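You operate a simulated robot arm through the tools that you are given. There is no shell and no other tool.

You are at the controls of a simulated robot arm. One attempt, no reset.

## Task
Match the roll and lift knobs to the setting screen, then seam the can on the lifter.
Fine: the grease knob and the other cans stay as they are.
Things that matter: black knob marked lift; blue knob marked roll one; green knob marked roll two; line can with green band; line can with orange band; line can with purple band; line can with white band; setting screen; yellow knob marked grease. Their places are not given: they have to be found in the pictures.

The check looks at the end state, three seconds after you hand in, the way a careful person would. Anything else that was tipped, shoved, dropped, spilled or broken makes it a failure.

## Robot
A 7-joint arm with a two-finger parallel gripper, fixed in place. Base frame: the origin is at the foot of the arm, x ahead of it, y to its left, z up. Lengths are in mm, angles in degrees, forces in N, time in s.
With the tool pointing down near the work surface it reaches from about 700 to 780 mm from the base axis. Its first joint turns from -143.0 to 143.0 degrees. Payload 3 kg.
The tool frame sits at the grasp point between the pads (the TCP): z along the fingers, y along the line on which they close. The tips reach 30 mm beyond it. The gripper opens to 110 mm. The fingers are 20 mm wide and 10 mm thick; the gripper's body (48 by 112 mm) begins 55 mm behind the TCP.
Orientation is that of the tool frame in the base frame, as [roll, pitch, yaw] about the fixed x, y, z axes, in that order (R = Rz(yaw) Ry(pitch) Rx(roll)). With the fingers straight down and closing along the base's y, the tool's x points along the base's -x, its y along +y and its z along -z.

## Interface
- The arm moves only by the tool arm_command. Its argument "steps" is a list of rows, each a list of 6 numbers: the shift along the tool's x, y, z in units of 500 mm (1.0 is 500 mm), then the turn, a rotation vector about the tool's x, y, z in units of 45 degrees (1.0 is 45 degrees). In form: [[dx, dy, dz, wx, wy, wz], ...]. A call has 1 to 20 rows; each row is the pose to reach, as a shift and turn from the pose commanded when the call began, along the tool's axes at that moment. "hand" is the gripper command, from -1 (shut) to 1 (fully open), values between in proportion, set as the call begins (left out, the last holds). A call with a number of a shift or a turn outside -1 to 1 is refused whole. A row lasts 0.2 s, in which the tool goes at most 50 mm and 8.6 degrees; a call with a longer step from one row to the next is refused whole, and so is a gripper value outside its range. A pose out of reach is approached as far as the arm can. The call stops where the force on the tool passes 40 N (or 10 N more than at its start, if that is more) or the arm is blocked; 0.2 s more then pass. Each finger travels about 108 mm/s and halts on what it meets, pressing with about 24 N; the grip force reading is that of the motor and also rises with nothing between the fingers. The clock runs only during rows and for 0.2 s after the last one: add rows that repeat a pose to give the fingers time. It gives the time, the measured TCP pose, the force on the tool (base axes), the opening and the grip force at its end, in the units of the frame above (readings bear some noise), with the torque about the TCP (base axes, N m) and any sound that the robot's microphone picked up.
- Cameras (640 x 400 px; columns grow to the right, rows downward): "scene" is fixed at [412.5, -510.2, 1560.5]; the picture's right is [0.03, -1.00, 0.00], its down [-0.90, -0.03, -0.44] and it looks along [0.44, 0.01, -0.90] (base axes); focal length 315 px, centre (320, 200). "wrist" rides on the gripper at [72, 17, -103] in the tool frame; the picture's right is [-0.23, 0.97, 0.00], its down [-0.76, -0.18, -0.62] and it looks along [-0.61, -0.14, 0.78] (tool axes); focal length 222 px, centre (320, 200).
- grab_frame(camera): a new picture of that camera. It takes no simulated time.
- move_column(by): slides the trunk up (or, below 0, down) by that many mm; the arm rides with it, the base frame stays. It gives what a move gives, with no picture.
- pixel_to_xyz(camera, pixels): for up to 12 pixels [column, row] of the newest picture of that camera ("zoom" is the newest enlarged one), the place [x, y, z] in the base frame of the surface seen there, good to about 2 mm, but the place of the scene camera against the robot may be out by one fixed shift of up to 25 mm in any direction. It takes no simulated time.
- close_up(camera, box): a new picture of the part [left, top, right, bottom] of that camera's present view, enlarged. It takes no simulated time.
- hand_in(): hands the job in; it is judged then, once.

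Leave the gripper open and the arm clear of the work at the hand-in unless told otherwise.

The tools are called after "Request:" as a command line: name --pt "numbers of a row" for each row, then --argument value for the rest, lists and objects as JSON in quotes. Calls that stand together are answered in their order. arm_command: Moves the arm, as the interface text tells. Its arguments: {"type":"object","properties":{"steps":{"type":"array","items":{"type":"array","items":{"type":"number"}}},"hand":{"type":"number"}},"required":["steps"]} The other tools are called the same way: move_column (by) slides the trunk up or down; grab_frame (camera) takes a picture; pixel_to_xyz (camera, pixels) gives the place of the surface under pixels of a picture; close_up (camera, box) takes an enlarged picture of a part of a camera's view; hand_in () hands the job in.

At the start:

```text
t: 0.0
tool_pos: [732.2, -203.6, 1093.9]
ee_rot: [-179.9, 0.0, -179.9]
contact_force: [0.7, -0.2, 0.4]
ft_torque: [-0.01, -0.02, 0.01]
grip_width: 110.1
finger_force: 0.0
trunk travel left (down, up): [-700.0, 190.0]
```

scene: 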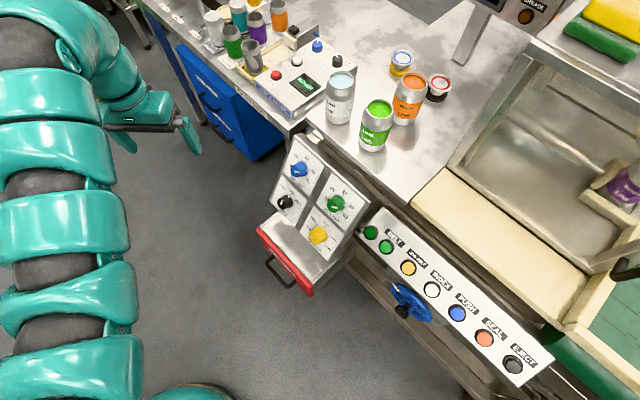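
wrist: 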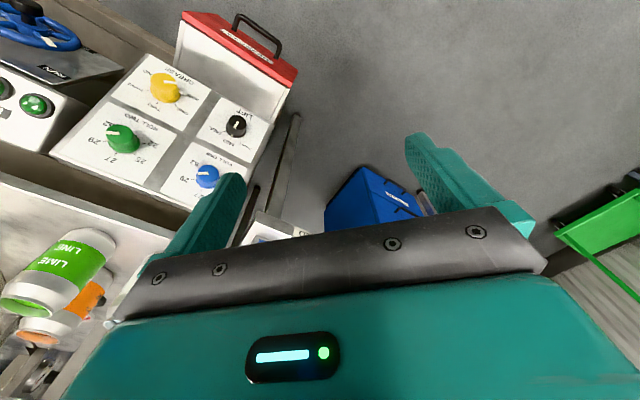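

I start by looking closer at the main parts of the scene: the knob panel (around 310,200), the button row (around 450,300), the seamer at right (around 600,150), and the screen.

Request:
close_up --camera "scene" --box '[250, 130, 390, 300]'

Request:
close_up --camera "scene" --box '[350, 200, 570, 390]'

Request:
close_up --camera "scene" --box '[440, 0, 640, 125]'

Request:
close_up --camera "scene" --box '[180, 0, 370, 125]'

Request:
close_up --camera "scene" --box '[520, 100, 640, 300]'

```text
2.35 times, centred on (320, 215) of scene
```

zoom: 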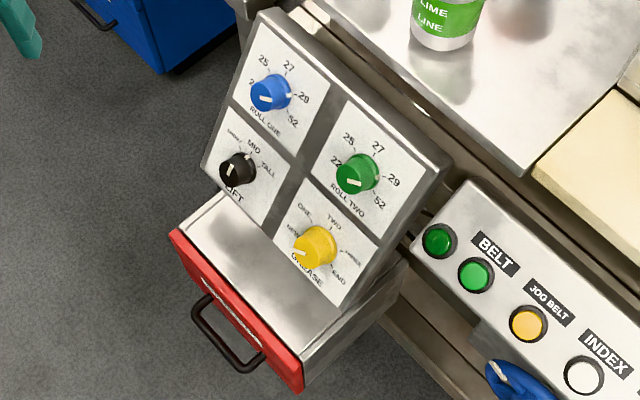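

```text
2.11 times, centred on (460, 295) of scene
```

zoom: 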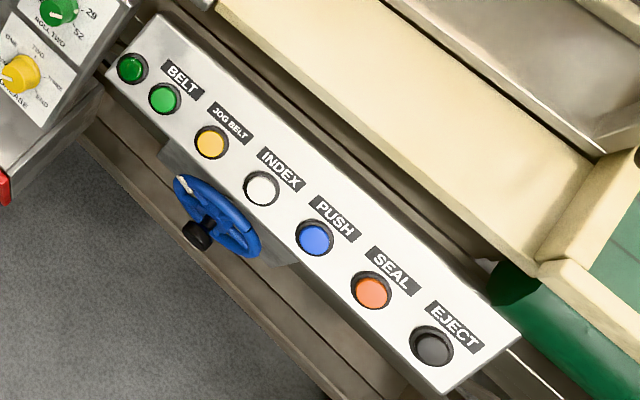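

```text
3.20 times, centred on (540, 62) of scene
```

zoom: 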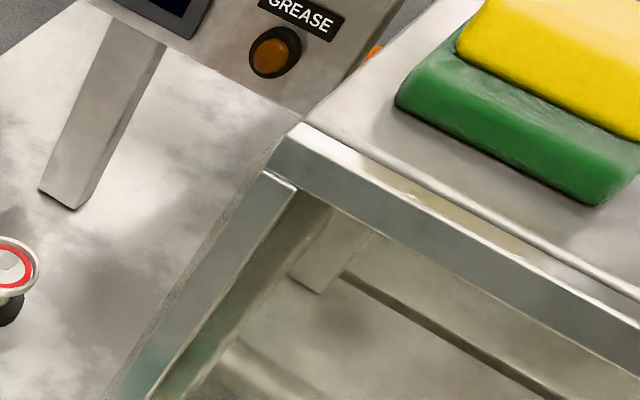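

```text
3.20 times, centred on (275, 62) of scene
```

zoom: 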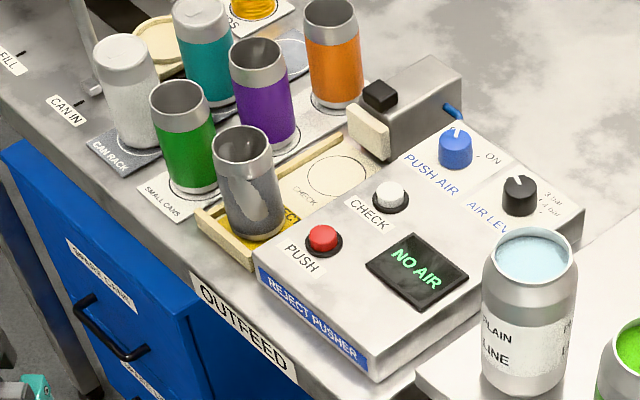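

```text
2.00 times, centred on (580, 200) of scene
```

zoom: 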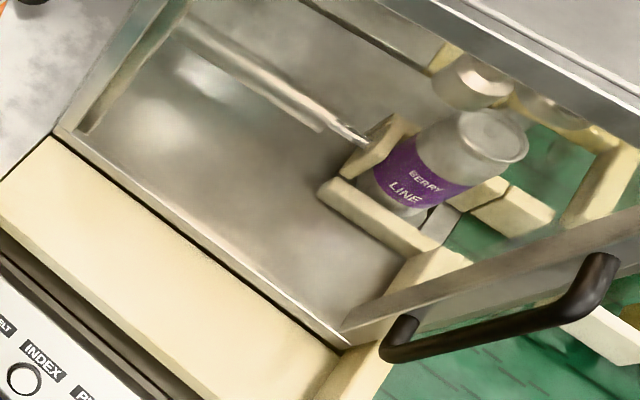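

Next I read the 3D positions of the knobs, buttons, handle and can from the scene camera, and refresh the picture first.

Request:
grab_frame --camera "scene"

Request:
grab_frame --camera "wrist"

Request:
pixel_to_xyz --camera "scene" --pixels '[[299, 170], [335, 204], [285, 203], [318, 235], [485, 338], [457, 313], [432, 289], [514, 364], [371, 232], [386, 246], [408, 268], [626, 262]]'

Request:
pixel_to_xyz --camera "scene" --pixels '[[628, 165], [634, 190], [525, 17], [489, 3], [590, 40], [480, 190], [550, 250], [375, 125], [408, 95], [340, 95], [402, 60], [404, 310]]'

Request:
pixel_to_xyz --camera "wrist" --pixels '[[166, 87], [122, 138], [236, 124], [206, 176], [240, 50], [35, 105]]'

```text
taken
```

scene: 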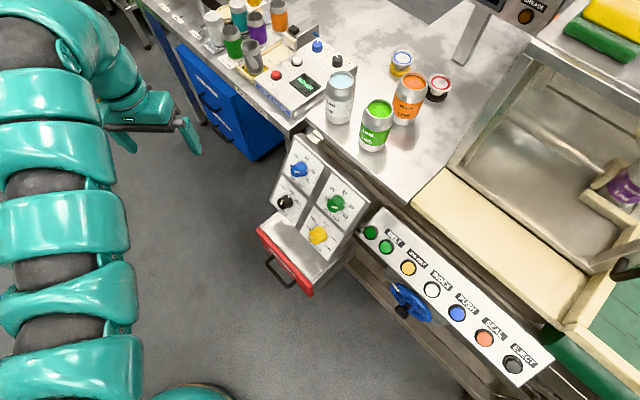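

```text
taken
```

wrist: 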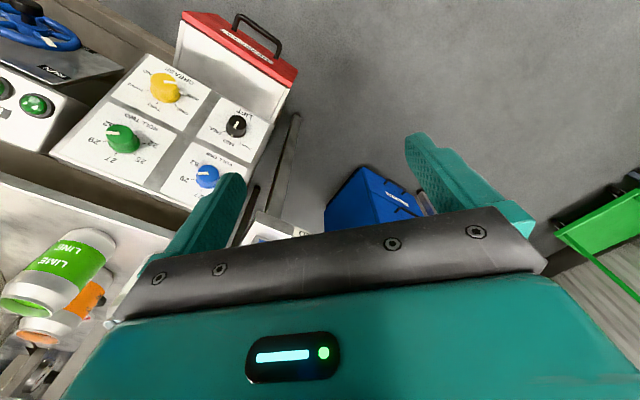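

```text
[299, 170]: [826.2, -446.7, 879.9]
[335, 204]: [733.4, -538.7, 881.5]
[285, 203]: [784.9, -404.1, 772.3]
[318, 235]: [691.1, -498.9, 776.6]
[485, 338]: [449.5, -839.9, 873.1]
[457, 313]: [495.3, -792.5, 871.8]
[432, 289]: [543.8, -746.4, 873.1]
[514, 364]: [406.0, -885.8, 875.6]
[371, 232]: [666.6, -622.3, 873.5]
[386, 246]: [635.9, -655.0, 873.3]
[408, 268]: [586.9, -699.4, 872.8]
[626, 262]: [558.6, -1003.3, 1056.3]
```

```text
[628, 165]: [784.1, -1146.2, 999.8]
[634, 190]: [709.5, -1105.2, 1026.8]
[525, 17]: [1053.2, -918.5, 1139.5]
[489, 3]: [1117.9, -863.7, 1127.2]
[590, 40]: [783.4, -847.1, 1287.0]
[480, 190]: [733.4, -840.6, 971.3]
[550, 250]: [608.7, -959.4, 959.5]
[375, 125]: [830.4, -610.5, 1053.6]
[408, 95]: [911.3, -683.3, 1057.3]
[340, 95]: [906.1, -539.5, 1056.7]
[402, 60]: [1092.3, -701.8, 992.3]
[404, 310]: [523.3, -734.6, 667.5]
```

```text
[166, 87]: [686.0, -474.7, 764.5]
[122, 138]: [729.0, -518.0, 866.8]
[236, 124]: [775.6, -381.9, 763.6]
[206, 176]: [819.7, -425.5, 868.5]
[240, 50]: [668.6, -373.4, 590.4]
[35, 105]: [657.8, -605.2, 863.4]
```

The scene camera shows a fixed shift against the wrist camera of about (+6, −22, +12) mm. The setting screen sits just off the top of the scene view, near (490,0). I will swing the arm to face the line, turning 45° to the right, so the wrist camera can view the panel and later the screen.

Request:
arm_command --pt "0.033 -0.059 -0.014 0 0 0.125" --pt "0.066 -0.118 -0.028 0 0 0.25" --pt "0.099 -0.177 -0.042 0 0 0.375" --pt "0.132 -0.236 -0.056 0 0 0.5" --pt "0.165 -0.295 -0.07 0 0 0.625" --pt "0.198 -0.354 -0.084 0 0 0.75" --pt "0.231 -0.413 -0.098 0 0 0.875" --pt "0.264 -0.472 -0.112 0 0 1.0" --pt "0.264 -0.472 -0.112 0 0 1.0" --hand 1

Request:
grab_frame --camera "wrist"

Request:
grab_frame --camera "scene"

```text
t: 2.0
tool_pos: [621.3, -446.5, 1147.4]
ee_rot: [-179.9, -0.1, 135.0]
contact_force: [0.5, 0.7, 0.1]
ft_torque: [-0.04, 0.02, 0.0]
grip_width: 109.8
finger_force: 0.0
out of reach, approached as far as the arm can: row 3, 4, 5, 6, 7, 8, 9
trunk travel left (down, up): [-700.0, 190.0]
```

```text
taken
```

wrist: 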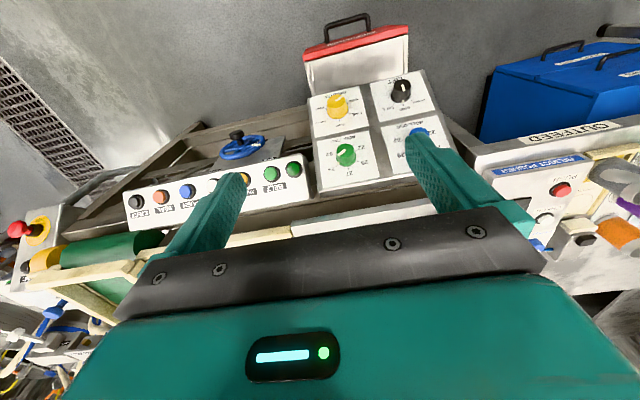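

```text
taken
```

scene: 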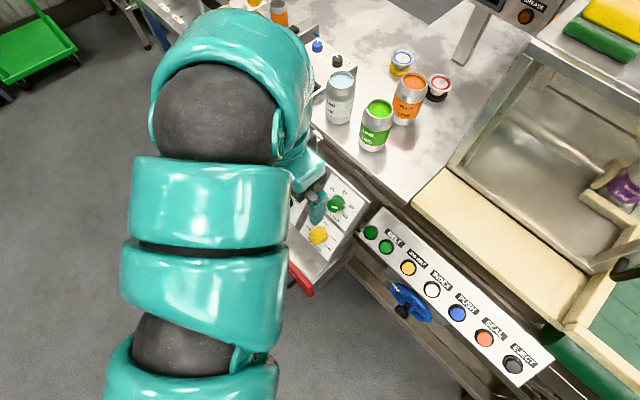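

The arm faces the line now. Next I tilt the tool up 45° so the wrist camera looks level, toward the screen and the seamer.

Request:
arm_command --pt "0 0 0 0 -0.166 0" --pt "0 0 0 0 -0.333 0" --pt "0 0 0 0 -0.5 0" --pt "0 0 0 0 -0.666 0" --pt "0 0 0 0 -0.833 0" --pt "0 0 0 0 -1.0 0" --pt "0 0 0 0 -1.0 0"

Request:
grab_frame --camera "wrist"

Request:
grab_frame --camera "scene"

```text
t: 3.8
tool_pos: [641.0, -485.9, 1210.8]
ee_rot: [-165.5, 48.9, 147.1]
contact_force: [-0.4, 0.4, 0.6]
ft_torque: [-0.01, 0.02, 0.02]
grip_width: 110.0
finger_force: 0.1
out of reach, approached as far as the arm can: row 1, 2, 3, 4, 5
trunk travel left (down, up): [-700.0, 190.0]
stopped in row 7: the arm was blocked; the commanded pose is now the measured one
```

```text
taken
```

wrist: 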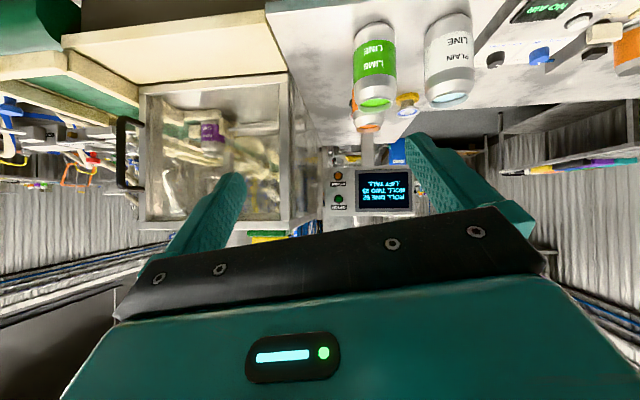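

```text
taken
```

scene: 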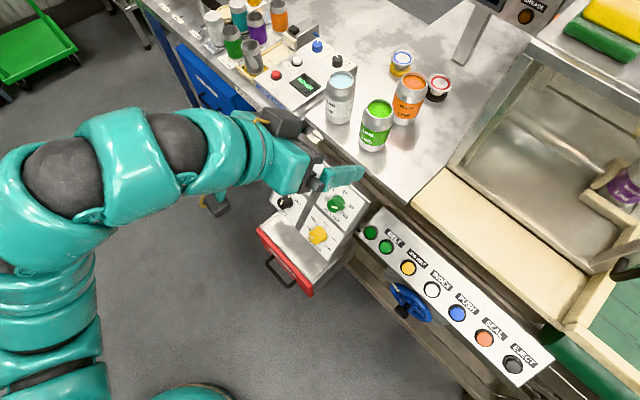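

The screen shows at about (385,190) in the wrist view, upside down. I zoom in on it and on the seamer at about (210,150).

Request:
close_up --camera "wrist" --box '[350, 165, 420, 215]'

Request:
close_up --camera "wrist" --box '[100, 60, 340, 250]'

Request:
close_up --camera "wrist" --box '[310, 130, 430, 240]'

```text
8.00 times, centred on (385, 190) of wrist
```

zoom: 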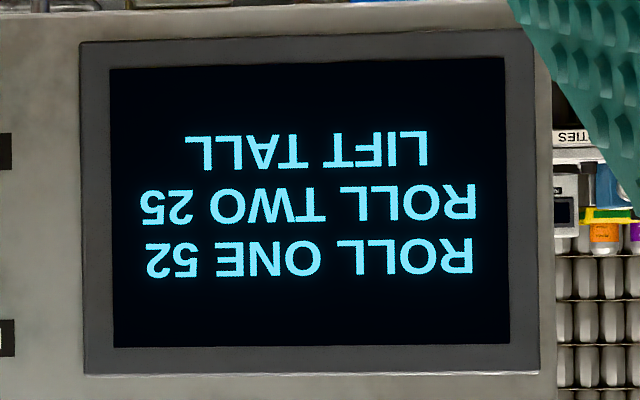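

```text
2.11 times, centred on (220, 155) of wrist
```

zoom: 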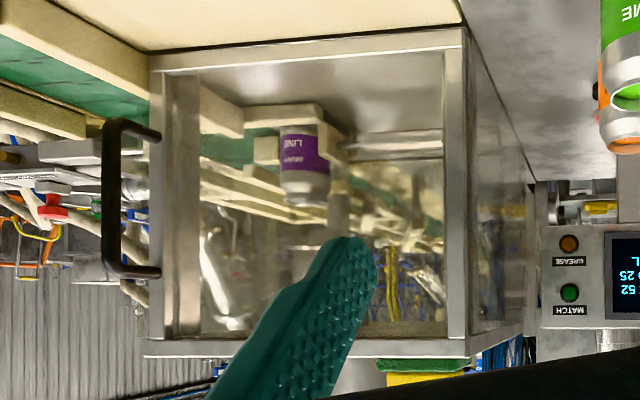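

```text
3.64 times, centred on (370, 185) of wrist
```

zoom: 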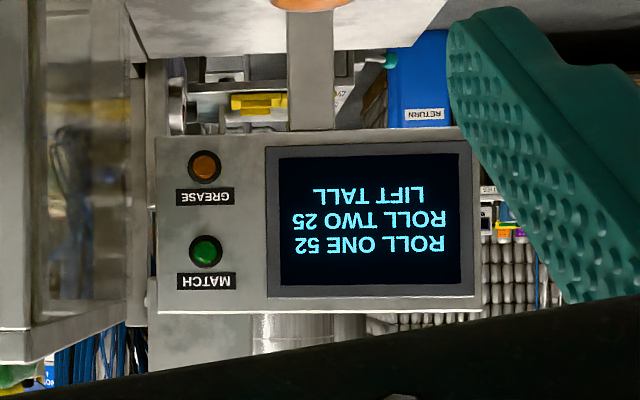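

The rows name ROLL ONE, ROLL TWO and LIFT. The text is upside down and the knobs carry both "25" and "52", so I zoom on the digits to avoid mixing them up.

Request:
close_up --camera "wrist" --box '[366, 187, 378, 201]'

Request:
close_up --camera "wrist" --box '[360, 178, 416, 204]'

Request:
close_up --camera "scene" --box '[310, 180, 360, 220]'

Request:
close_up --camera "scene" --box '[265, 185, 310, 220]'

```text
16.00 times, centred on (372, 194) of wrist
```

zoom: 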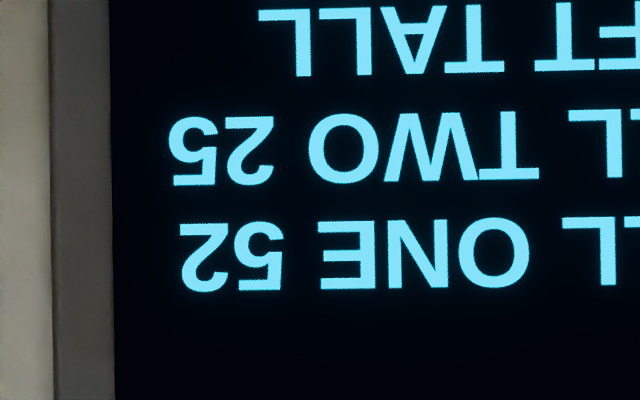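

```text
11.43 times, centred on (388, 191) of wrist
```

zoom: 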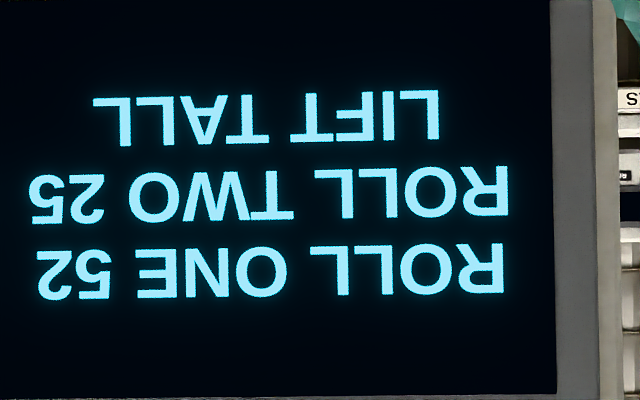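

```text
10.00 times, centred on (335, 200) of scene
```

zoom: 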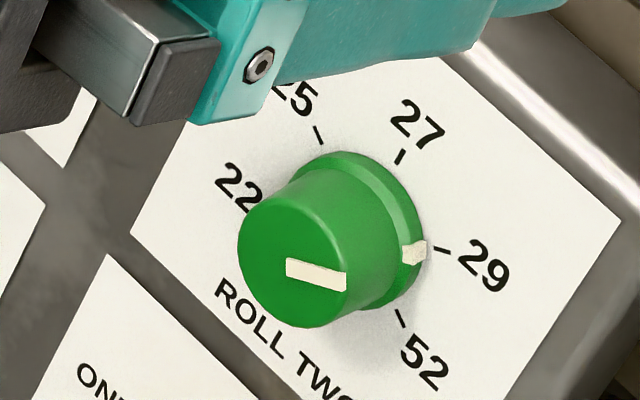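

```text
11.43 times, centred on (288, 202) of scene
```

zoom: 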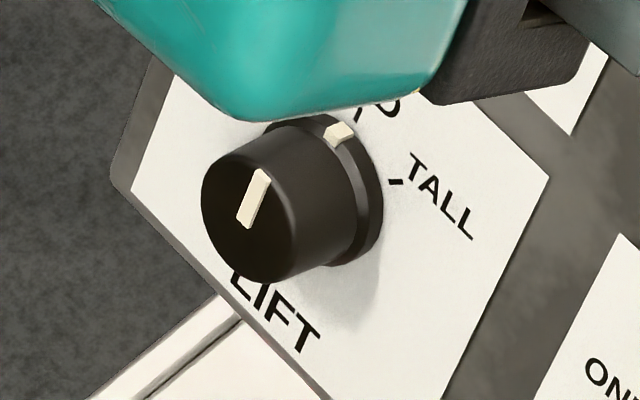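

By the glyph shapes (the flat bar of the "2" is on top in this inverted picture), ROLL ONE reads 52, ROLL TWO reads 25 and LIFT reads TALL. There is also a MATCH lamp beside the screen, now dark. I next measure the guard box and its handle in the wrist view.

Request:
pixel_to_xyz --camera "wrist" --pixels '[[147, 92], [155, 215], [283, 90], [283, 215], [120, 150], [137, 123], [213, 132], [215, 155], [310, 150], [338, 200], [338, 176], [385, 190]]'

Request:
close_up --camera "wrist" --box '[90, 70, 190, 240]'

Request:
close_up --camera "wrist" --box '[160, 90, 290, 190]'

Request:
close_up --camera "wrist" --box '[325, 165, 350, 215]'

```text
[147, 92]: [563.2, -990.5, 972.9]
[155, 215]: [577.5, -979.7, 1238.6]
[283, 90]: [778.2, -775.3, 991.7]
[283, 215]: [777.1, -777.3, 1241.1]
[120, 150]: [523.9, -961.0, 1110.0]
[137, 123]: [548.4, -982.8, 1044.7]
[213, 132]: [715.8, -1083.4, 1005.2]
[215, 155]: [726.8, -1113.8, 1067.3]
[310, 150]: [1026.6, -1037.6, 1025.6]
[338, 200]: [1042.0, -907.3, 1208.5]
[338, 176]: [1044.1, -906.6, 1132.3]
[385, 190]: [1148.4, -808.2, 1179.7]
```

```text
2.35 times, centred on (140, 155) of wrist
```

zoom: 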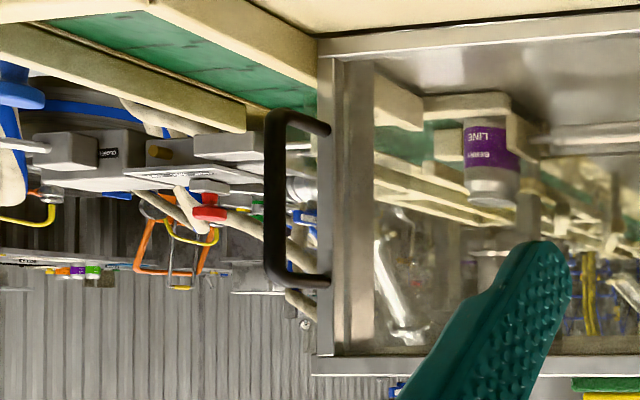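

```text
4.00 times, centred on (225, 140) of wrist
```

zoom: 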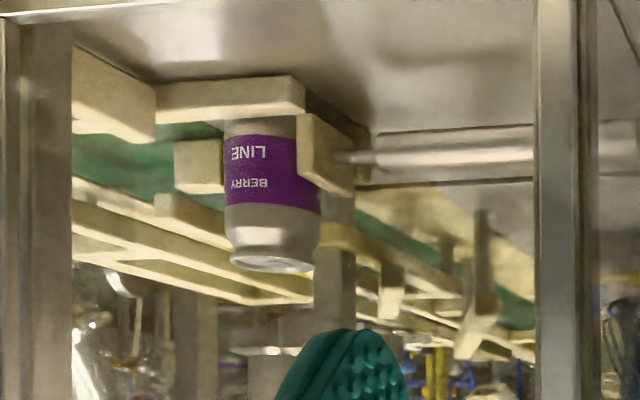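

```text
8.00 times, centred on (338, 190) of wrist
```

zoom: 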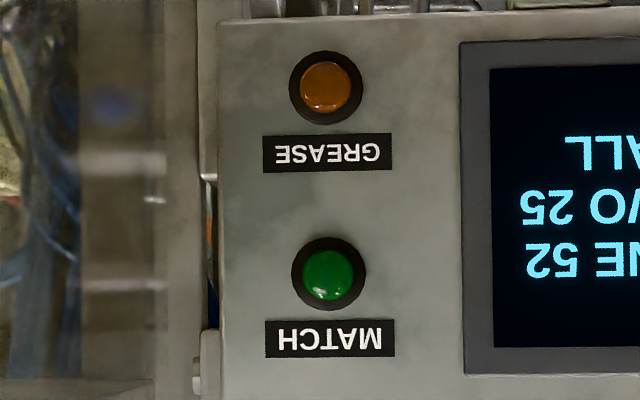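

The guard door looks closed flush at the plane of the frame, with the purple BERRY can inside, resting on the station. Before I move to the knobs I probe the arm's own links, the panel faces and the drawer top in the scene view to learn the geometry.

Request:
grab_frame --camera "scene"

Request:
pixel_to_xyz --camera "scene" --pixels '[[60, 180], [130, 170], [190, 150], [240, 150], [290, 150], [50, 240], [50, 300], [50, 380], [290, 245], [270, 235], [320, 265], [300, 290]]'

Request:
pixel_to_xyz --camera "scene" --pixels '[[355, 243], [350, 200], [310, 262], [330, 250], [378, 215], [365, 245], [545, 350], [515, 383], [495, 325], [472, 350], [475, 325], [480, 350]]'

```text
taken
```

scene: 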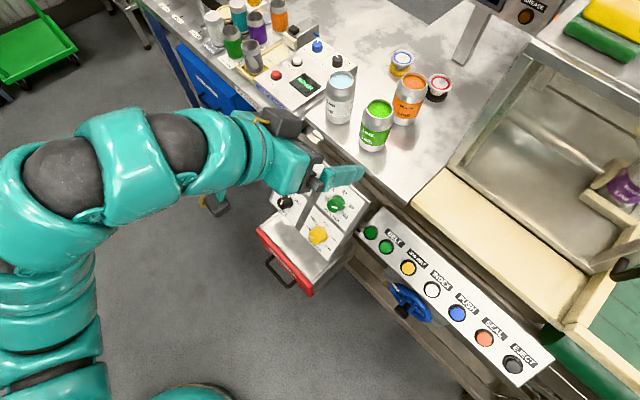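

```text
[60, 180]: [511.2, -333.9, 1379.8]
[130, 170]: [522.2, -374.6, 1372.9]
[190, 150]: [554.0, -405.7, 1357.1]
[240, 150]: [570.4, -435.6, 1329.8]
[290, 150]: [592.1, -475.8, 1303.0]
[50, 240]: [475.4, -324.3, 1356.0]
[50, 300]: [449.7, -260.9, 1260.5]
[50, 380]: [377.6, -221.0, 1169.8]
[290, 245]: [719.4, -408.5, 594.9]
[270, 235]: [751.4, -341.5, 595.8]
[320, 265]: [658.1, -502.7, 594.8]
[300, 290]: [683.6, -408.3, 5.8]
```

```text
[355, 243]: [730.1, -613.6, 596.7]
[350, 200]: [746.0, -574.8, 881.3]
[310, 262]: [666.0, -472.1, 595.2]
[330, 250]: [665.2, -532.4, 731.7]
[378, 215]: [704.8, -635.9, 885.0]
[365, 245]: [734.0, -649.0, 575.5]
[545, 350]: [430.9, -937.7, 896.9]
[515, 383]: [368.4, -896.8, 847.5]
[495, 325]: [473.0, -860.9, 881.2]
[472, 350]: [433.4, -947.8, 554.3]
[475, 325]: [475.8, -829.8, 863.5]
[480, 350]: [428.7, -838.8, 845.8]
```

The panel geometry is clear. The knob panel leans 30° from vertical, so its knob axis is (−0.61, 0.61, 0.50). The button panel leans about 34° from horizontal. I now try to bring the tool to a stand-off in front of the LIFT knob, about 110 mm off, aligned with the knob axis, to see whether that pose is reachable.

Request:
arm_command --pt "0.0533 0.03868 0.02913 -0.00848 -0.01864 0.01551" --pt "0.1066 0.07736 0.05826 -0.01696 -0.03728 0.03102" --pt "0.1599 0.11604 0.08739 -0.02544 -0.05592 0.04653" --pt "0.2132 0.15472 0.11652 -0.03392 -0.07456 0.06204" --pt "0.2665 0.1934 0.14565 -0.0424 -0.0932 0.07755" --pt "0.3198 0.23208 0.17478 -0.05088 -0.11184 0.09306" --pt "0.3731 0.27076 0.20391 -0.05936 -0.13048 0.10857" --pt "0.4264 0.30944 0.23304 -0.06784 -0.14912 0.12408" --pt "0.4797 0.34812 0.26217 -0.07632 -0.16776 0.13959" --pt "0.533 0.3868 0.2913 -0.0848 -0.1864 0.1551" --pt "0.5863 0.42548 0.32043 -0.09328 -0.20504 0.17061" --pt "0.6396 0.46416 0.34956 -0.10176 -0.22368 0.18612" --pt "0.6396 0.46416 0.34956 -0.10176 -0.22368 0.18612"

Request:
grab_frame --camera "wrist"

Request:
grab_frame --camera "scene"

```text
t: 6.6
tool_pos: [706.5, -313.4, 820.3]
ee_rot: [179.6, 60.0, 134.8]
contact_force: [0.4, 0.1, -0.2]
ft_torque: [0.01, -0.03, 0.0]
grip_width: 109.9
finger_force: 0.0
trunk travel left (down, up): [-700.0, 190.0]
```

```text
taken
```

wrist: 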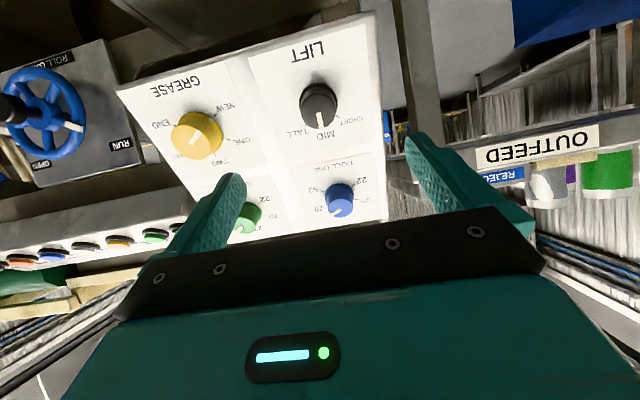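

```text
taken
```

scene: 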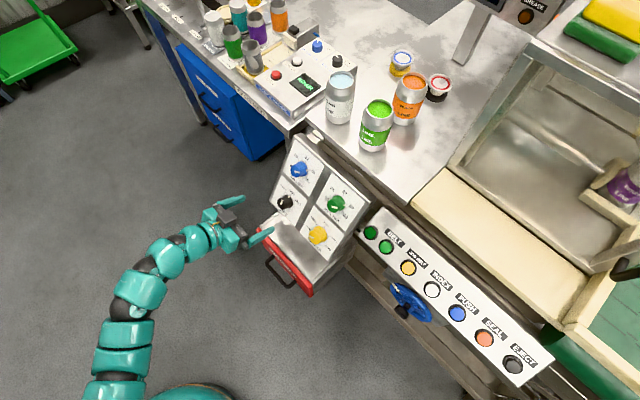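

The pose was reached exactly and the knob panel is in the wrist view (upside down). I zoom on each knob, the blue wheel at (45,115) and the labels.

Request:
close_up --camera "wrist" --box '[0, 30, 150, 200]'

Request:
close_up --camera "wrist" --box '[265, 30, 380, 150]'

Request:
close_up --camera "wrist" --box '[290, 150, 400, 225]'

Request:
close_up --camera "scene" --box '[310, 180, 360, 220]'

Request:
close_up --camera "scene" --box '[275, 145, 325, 190]'

Request:
close_up --camera "scene" --box '[265, 180, 310, 220]'

Request:
close_up --camera "scene" --box '[295, 210, 345, 255]'

Request:
pixel_to_xyz --camera "wrist" --pixels '[[318, 107], [341, 202], [196, 136], [45, 115], [330, 40], [290, 120], [150, 95], [375, 200], [245, 215], [15, 105], [265, 140], [355, 130]]'

```text
2.35 times, centred on (75, 115) of wrist
```

zoom: 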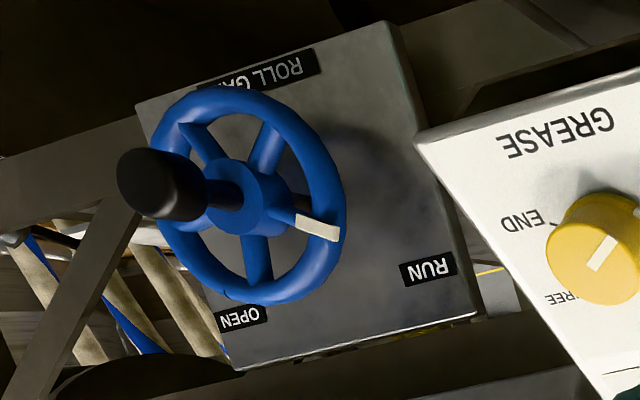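

```text
3.33 times, centred on (322, 90) of wrist
```

zoom: 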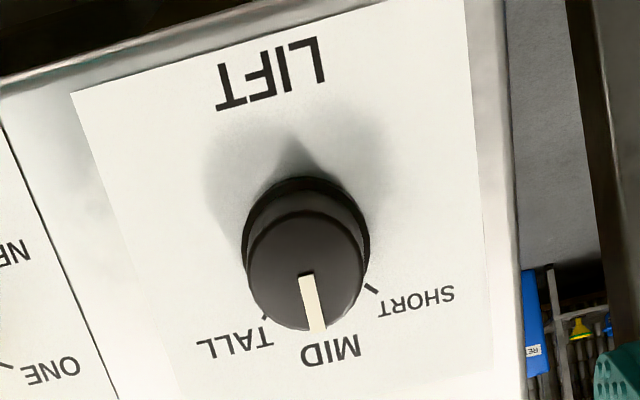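

```text
5.33 times, centred on (345, 188) of wrist
```

zoom: 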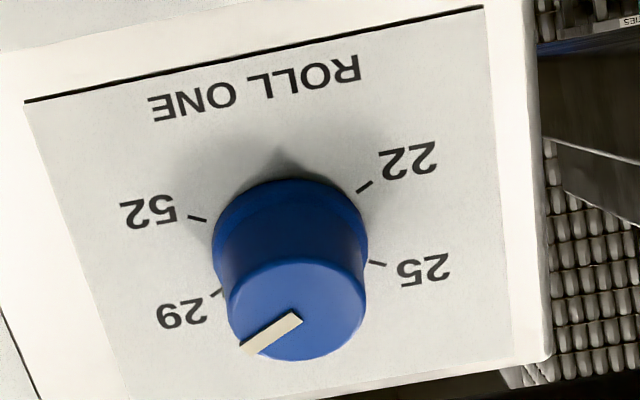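

```text
10.00 times, centred on (335, 200) of scene
```

zoom: 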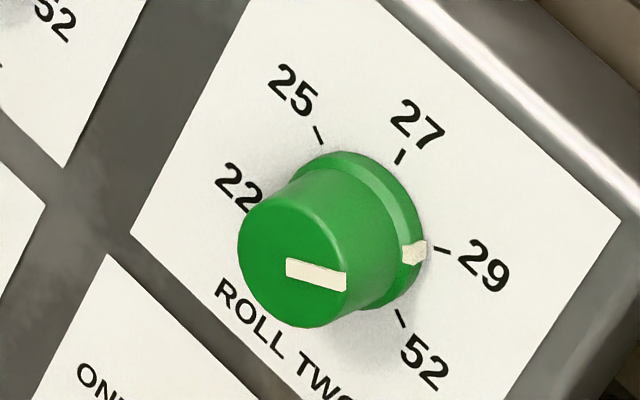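

```text
8.89 times, centred on (300, 168) of scene
```

zoom: 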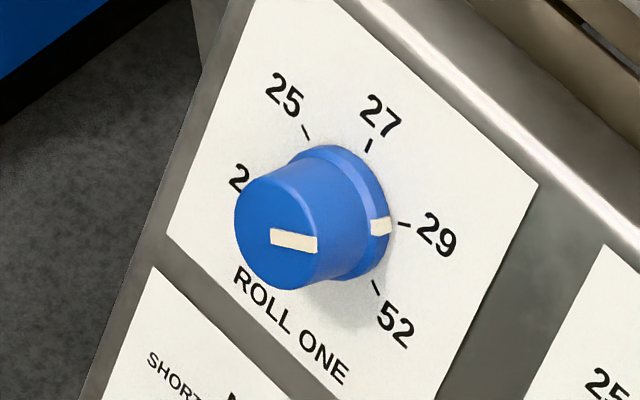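

```text
10.00 times, centred on (288, 200) of scene
```

zoom: 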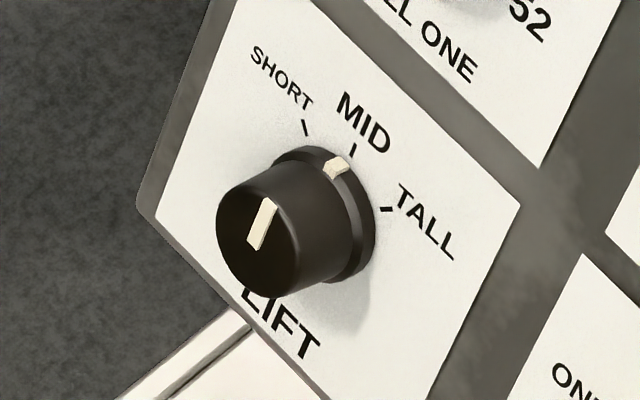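

```text
8.89 times, centred on (320, 232) of scene
```

zoom: 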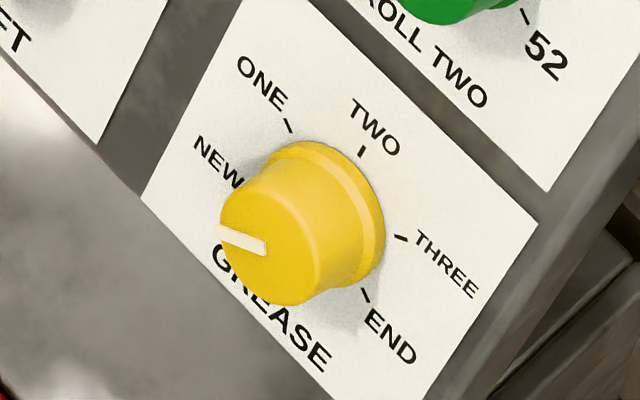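

```text
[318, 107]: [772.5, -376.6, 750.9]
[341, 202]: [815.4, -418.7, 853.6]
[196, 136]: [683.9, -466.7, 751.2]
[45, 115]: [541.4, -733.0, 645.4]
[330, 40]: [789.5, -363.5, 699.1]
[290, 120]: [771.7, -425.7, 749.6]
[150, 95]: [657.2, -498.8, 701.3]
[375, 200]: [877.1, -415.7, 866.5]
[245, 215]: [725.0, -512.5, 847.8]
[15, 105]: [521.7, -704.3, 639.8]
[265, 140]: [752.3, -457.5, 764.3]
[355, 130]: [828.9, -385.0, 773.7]
```

Dial order is clear: ROLL ONE and ROLL TWO both run 22, 25, 27, 29, 52 clockwise and both now point at 29. LIFT points at MID and must go to TALL. The blue wheel's white mark points at RUN, so I leave it. I now measure the tick positions, starting with ROLL ONE.

Request:
close_up --camera "scene" --box '[275, 145, 325, 190]'

Request:
pixel_to_xyz --camera "zoom" --pixels '[[306, 131], [369, 145], [404, 224], [376, 287], [277, 237], [240, 240], [320, 245], [283, 290], [280, 180], [340, 145], [383, 226], [470, 250]]'

Request:
close_up --camera "scene" --box '[310, 180, 360, 220]'

Request:
pixel_to_xyz --camera "zoom" --pixels '[[319, 134], [400, 157], [441, 250], [401, 318], [293, 262], [243, 270], [340, 280], [300, 322], [290, 200], [413, 250], [520, 300], [300, 50]]'

Request:
close_up --camera "scene" --box '[265, 180, 310, 220]'

Request:
pixel_to_xyz --camera "zoom" --pixels '[[305, 128], [352, 150], [387, 209], [260, 230], [221, 225], [300, 240], [262, 290], [260, 180], [337, 167], [450, 180], [400, 300], [260, 100]]'

```text
8.89 times, centred on (300, 168) of scene
```

zoom: 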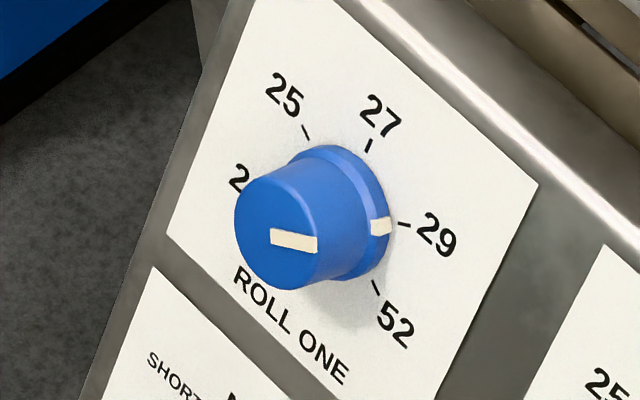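

```text
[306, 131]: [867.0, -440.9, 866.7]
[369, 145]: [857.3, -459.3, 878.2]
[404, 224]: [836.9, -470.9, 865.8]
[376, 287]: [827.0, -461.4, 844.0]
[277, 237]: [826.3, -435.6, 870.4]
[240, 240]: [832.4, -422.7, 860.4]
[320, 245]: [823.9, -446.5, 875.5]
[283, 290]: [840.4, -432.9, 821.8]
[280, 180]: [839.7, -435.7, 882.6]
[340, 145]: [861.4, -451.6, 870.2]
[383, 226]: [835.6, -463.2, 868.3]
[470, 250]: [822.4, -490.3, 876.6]
```

```text
10.00 times, centred on (335, 200) of scene
```

zoom: 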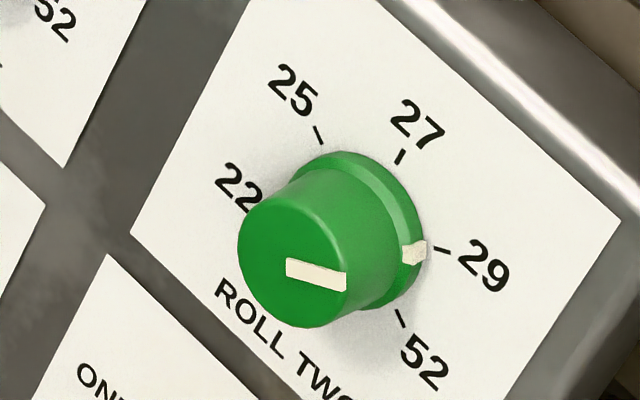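

```text
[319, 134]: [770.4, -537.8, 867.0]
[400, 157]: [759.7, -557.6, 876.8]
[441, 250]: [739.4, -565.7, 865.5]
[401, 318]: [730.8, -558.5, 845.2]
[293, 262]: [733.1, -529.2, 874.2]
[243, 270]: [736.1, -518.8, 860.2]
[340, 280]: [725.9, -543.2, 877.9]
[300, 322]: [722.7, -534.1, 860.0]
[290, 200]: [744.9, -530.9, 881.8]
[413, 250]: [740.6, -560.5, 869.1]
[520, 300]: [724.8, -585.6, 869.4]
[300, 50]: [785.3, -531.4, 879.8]
```

```text
10.00 times, centred on (288, 200) of scene
```

zoom: 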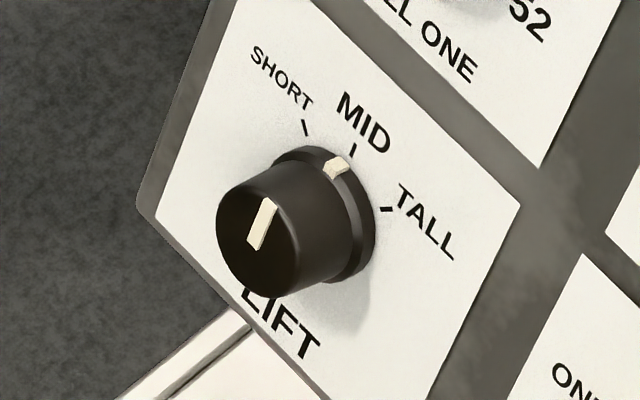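

```text
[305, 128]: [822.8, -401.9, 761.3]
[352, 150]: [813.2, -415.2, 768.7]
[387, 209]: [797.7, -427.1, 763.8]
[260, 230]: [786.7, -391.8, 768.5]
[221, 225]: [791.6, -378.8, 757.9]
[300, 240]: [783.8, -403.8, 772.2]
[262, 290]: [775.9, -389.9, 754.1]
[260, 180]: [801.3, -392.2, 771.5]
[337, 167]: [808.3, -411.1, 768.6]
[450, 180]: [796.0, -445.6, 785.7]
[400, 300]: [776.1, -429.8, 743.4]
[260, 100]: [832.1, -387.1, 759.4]
```

The roll dials have 60° steps and LIFT has 45° steps. So LIFT needs +45° clockwise, ROLL ONE +60° clockwise (29→52) and ROLL TWO −120° (29→25). I now measure the same ticks with the wrist camera, which has no fixed shift, to get exact knob centres.

Request:
close_up --camera "wrist" --box '[265, 30, 380, 150]'

Request:
pixel_to_xyz --camera "zoom" --pixels '[[265, 318], [371, 289], [306, 275], [252, 275], [362, 268], [340, 200], [270, 75], [245, 235], [369, 245], [305, 178], [315, 325], [306, 225]]'

Request:
close_up --camera "wrist" --box '[290, 150, 400, 225]'

Request:
pixel_to_xyz --camera "zoom" --pixels '[[363, 187], [377, 263], [217, 293], [197, 218], [297, 312], [232, 310], [364, 300], [290, 360], [290, 265], [290, 182], [460, 100], [100, 250]]'

```text
3.33 times, centred on (322, 90) of wrist
```

zoom: 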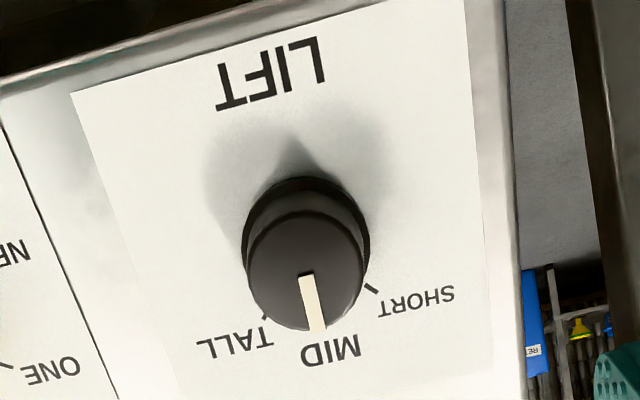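

```text
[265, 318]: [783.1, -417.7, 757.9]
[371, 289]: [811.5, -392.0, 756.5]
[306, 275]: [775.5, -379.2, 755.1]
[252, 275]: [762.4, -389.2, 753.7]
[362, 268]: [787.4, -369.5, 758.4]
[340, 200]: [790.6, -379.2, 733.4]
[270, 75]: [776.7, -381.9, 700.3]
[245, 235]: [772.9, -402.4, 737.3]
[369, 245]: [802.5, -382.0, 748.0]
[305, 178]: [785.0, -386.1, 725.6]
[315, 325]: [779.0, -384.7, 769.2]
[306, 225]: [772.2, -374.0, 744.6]
```

```text
5.33 times, centred on (345, 188) of wrist
```

zoom: 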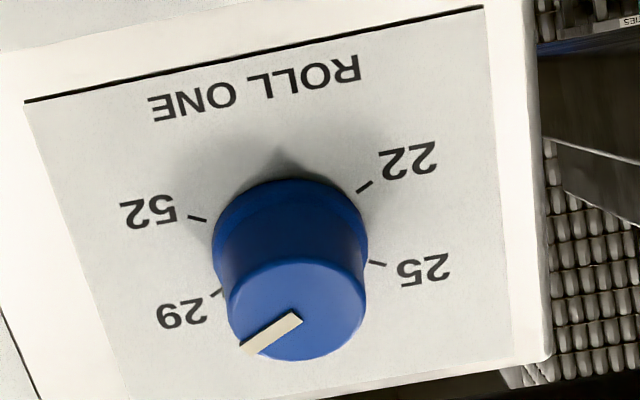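

```text
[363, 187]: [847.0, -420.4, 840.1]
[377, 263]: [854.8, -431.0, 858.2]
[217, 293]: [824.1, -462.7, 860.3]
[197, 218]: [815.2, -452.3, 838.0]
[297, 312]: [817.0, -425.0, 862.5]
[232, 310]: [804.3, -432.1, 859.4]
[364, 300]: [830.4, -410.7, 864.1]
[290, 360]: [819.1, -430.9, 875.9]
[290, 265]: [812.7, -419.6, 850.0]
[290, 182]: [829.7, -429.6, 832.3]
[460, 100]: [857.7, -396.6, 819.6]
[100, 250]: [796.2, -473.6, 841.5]
```

Wrist-camera centres at the panel face are: ROLL ONE (835.6, −441.8, 849.0), ROLL TWO about (738.8, −538.4, 848.8), LIFT (791.0, −397.2, 740.8). The caps are about 33 mm across and 28 mm tall. I set the opening to about 60 mm and approach LIFT along its axis, stopping 45 mm short to check alignment.

Request:
arm_command --pt "0.0092 0 0.0 0 0 0" --pt "0.0184 0 0.037 0 0 0" --pt "0.0184 0 0.074 0 0 0" --pt "0.0184 0 0.112 0 0 0" --pt "0.0184 0 0.112 0 0 0" --hand 0.09

Request:
grab_frame --camera "wrist"

Request:
close_up --camera "scene" --box '[200, 140, 340, 260]'

```text
t: 7.8
tool_pos: [737.4, -344.9, 784.6]
ee_rot: [179.6, 60.0, 134.9]
contact_force: [0.1, 0.0, -0.4]
ft_torque: [-0.03, -0.02, 0.03]
grip_width: 59.7
finger_force: 0.0
trunk travel left (down, up): [-700.0, 190.0]
```

```text
taken
```

wrist: 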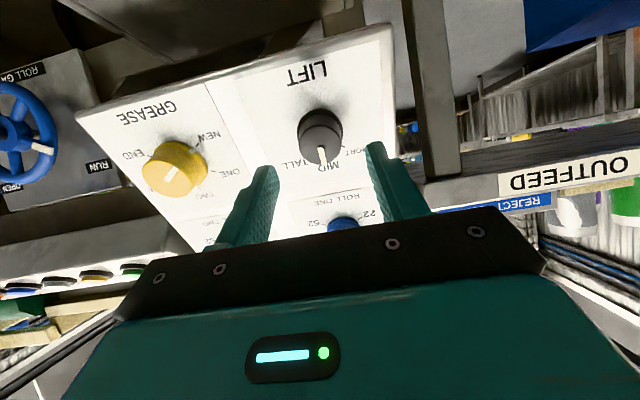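

```text
3.33 times, centred on (270, 200) of scene
```

zoom: 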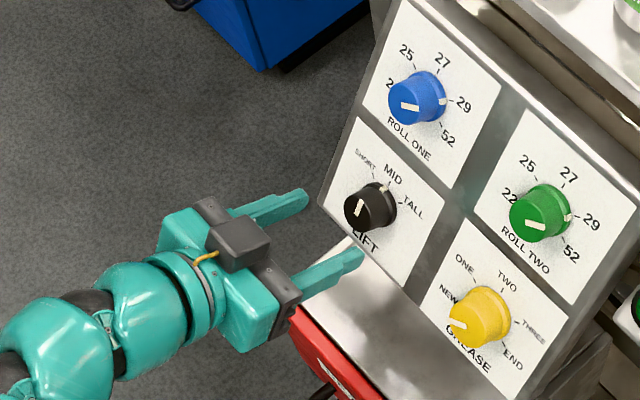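

The fingers straddle the LIFT knob evenly (tips near (265,175) and (375,150), knob at (320,135)). I advance the last 45 mm slowly.

Request:
arm_command --pt "0 0.001 0.02 0 0 0" --pt "0 0.001 0.04 0 0 0" --pt "0 0.001 0.06 0 0 0" --pt "0 0.001 0.075 0 0 0" --pt "0 0.001 0.089 0 0 0" --pt "0 0.001 0.089 0 0 0"

Request:
grab_frame --camera "wrist"

Request:
close_up --camera "scene" --box '[230, 150, 330, 240]'

```text
t: 9.2
tool_pos: [765.0, -371.1, 761.6]
ee_rot: [179.6, 60.0, 134.8]
contact_force: [0.3, -0.8, 0.4]
ft_torque: [-0.01, 0.03, 0.01]
grip_width: 60.0
finger_force: 0.1
trunk travel left (down, up): [-700.0, 190.0]
```

```text
taken
```

wrist: 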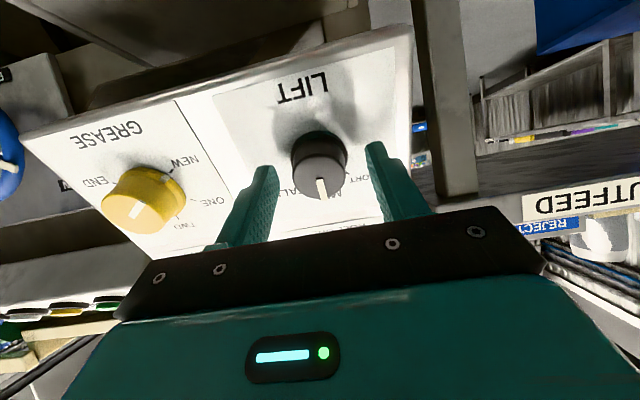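

```text
4.44 times, centred on (280, 195) of scene
```

zoom: 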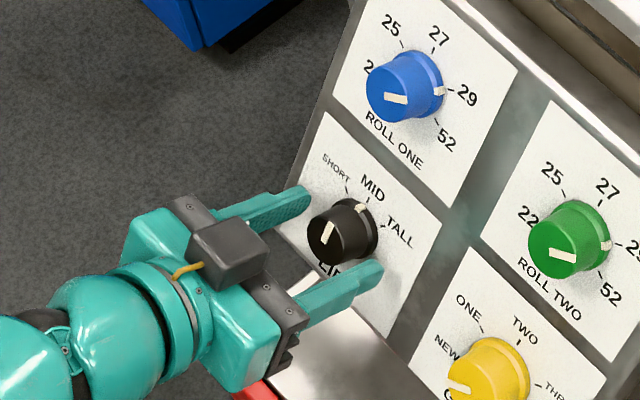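

The fingers are on both sides of the LIFT knob with no contact. I close on it and hold.

Request:
arm_command --pt "0 0 0 0 0 0" --pt "0 0 0 0 0 0" --pt "0 0 0 0 0 0" --pt "0 0 0 0 0 0" --hand -1

Request:
grab_frame --camera "wrist"

```text
t: 10.2
tool_pos: [766.6, -370.6, 760.7]
ee_rot: [179.7, 59.9, 134.8]
contact_force: [-3.2, -3.3, -0.9]
ft_torque: [-0.07, 0.05, -0.25]
grip_width: 34.3
finger_force: 45.0
trunk travel left (down, up): [-700.0, 190.0]
```

```text
taken
```

wrist: 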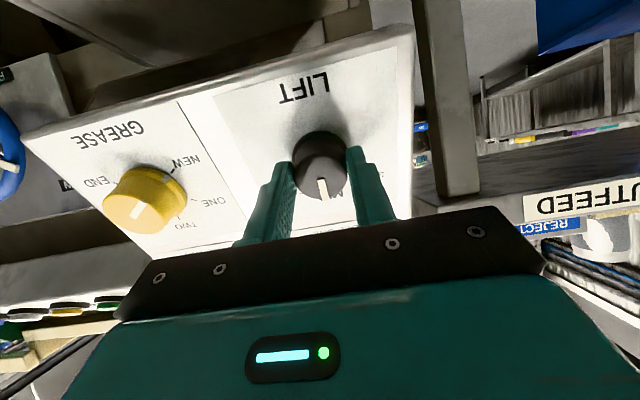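

The grip holds at 34.3 mm. I turn the tool +45° about its own axis (clockwise seen from the front) to bring LIFT to TALL.

Request:
arm_command --pt "0 0 0 0 0 0.1" --pt "0 0 0 0 0 0.2" --pt "0 0 0 0 0 0.3" --pt "0 0 0 0 0 0.4" --pt "0 0 0 0 0 0.5" --pt "0 0 0 0 0 0.6" --pt "0 0 0 0 0 0.7" --pt "0 0 0 0 0 0.8" --pt "0 0 0 0 0 0.9" --pt "0 0 0 0 0 1.0" --pt "0 0 0 0 0 1.0"

Request:
grab_frame --camera "wrist"

Request:
close_up --camera "scene" --box '[255, 175, 315, 225]'

```text
t: 12.6
tool_pos: [765.6, -370.7, 761.5]
ee_rot: [129.1, 37.5, 71.6]
contact_force: [-0.4, -4.1, -1.6]
ft_torque: [-0.03, 0.19, 0.1]
grip_width: 34.9
finger_force: 45.0
trunk travel left (down, up): [-700.0, 190.0]
```

```text
taken
```

wrist: 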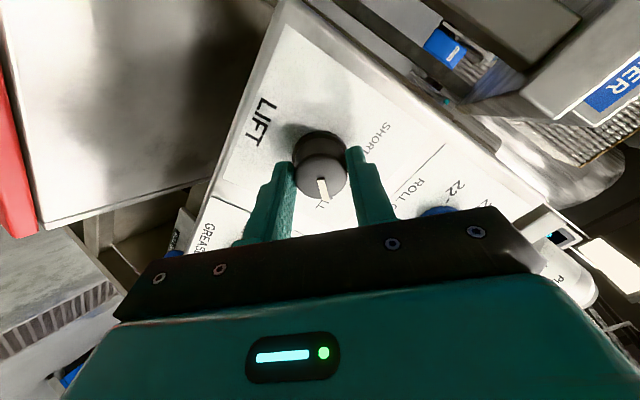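

```text
8.00 times, centred on (285, 200) of scene
```

zoom: 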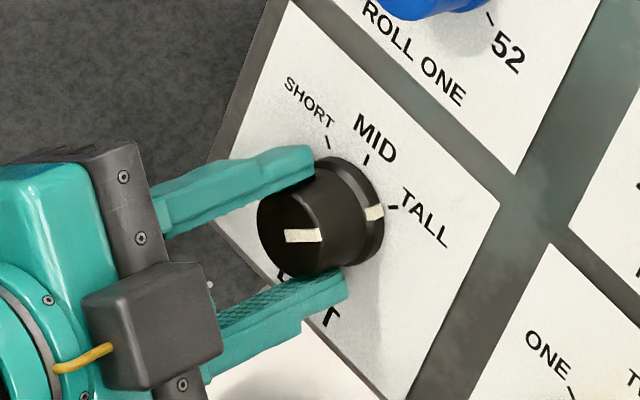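

LIFT's skirt mark now lines up with the TALL tick. I open the fingers, wait, then back off 60 mm along the tool axis.

Request:
arm_command --pt "0 0 0 0 0 1e-06" --pt "0 0 0 0 0 0" --pt "0 0 0 0 0 0" --hand 0.09

Request:
close_up --camera "scene" --box '[255, 175, 315, 225]'

```text
t: 13.4
tool_pos: [765.3, -371.4, 762.3]
ee_rot: [129.2, 37.6, 71.6]
contact_force: [-0.7, 0.5, -0.1]
ft_torque: [-0.02, 0.0, -0.02]
grip_width: 59.9
finger_force: 0.0
trunk travel left (down, up): [-700.0, 190.0]
```

```text
8.00 times, centred on (285, 200) of scene
```

zoom: 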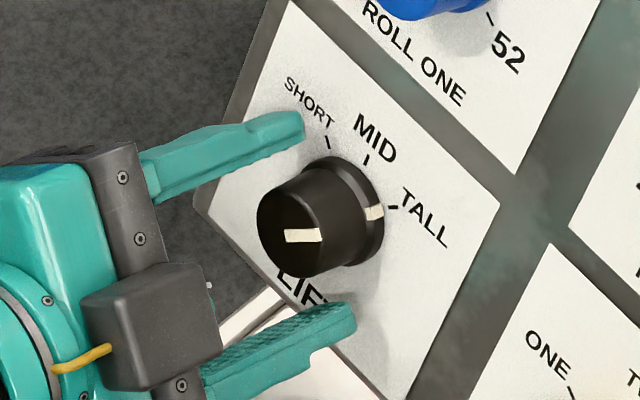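

The knob stays at TALL. I back off 60 mm and turn the tool back −45° to neutral.

Request:
arm_command --pt "0 0 -0.04 0 0 0" --pt "0 0 -0.08 0 0 0" --pt "0 0 -0.12 0 0 0" --pt "0 0 -0.12 0 0 -0.167" --pt "0 0 -0.12 0 0 -0.333" --pt "0 0 -0.12 0 0 -0.5" --pt "0 0 -0.12 0 0 -0.667" --pt "0 0 -0.12 0 0 -0.833" --pt "0 0 -0.12 0 0 -1.0" --pt "0 0 -0.12 0 0 -1.0"

Request:
close_up --camera "scene" --box '[255, 175, 315, 225]'

```text
t: 15.6
tool_pos: [727.9, -335.4, 791.6]
ee_rot: [179.8, 59.9, 134.9]
contact_force: [-0.2, 0.3, -0.3]
ft_torque: [0.01, 0.03, -0.02]
grip_width: 60.0
finger_force: 0.0
trunk travel left (down, up): [-700.0, 190.0]
```

```text
8.00 times, centred on (285, 200) of scene
```

zoom: 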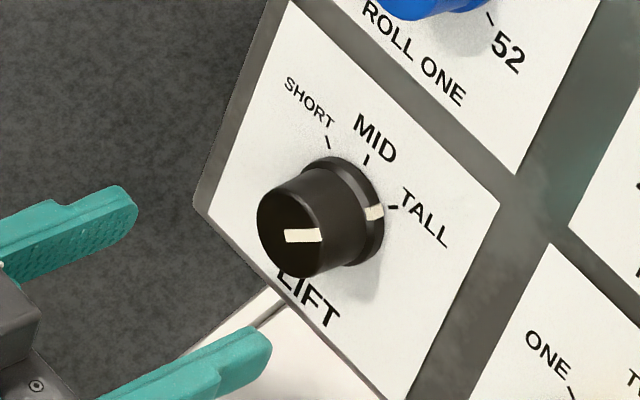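

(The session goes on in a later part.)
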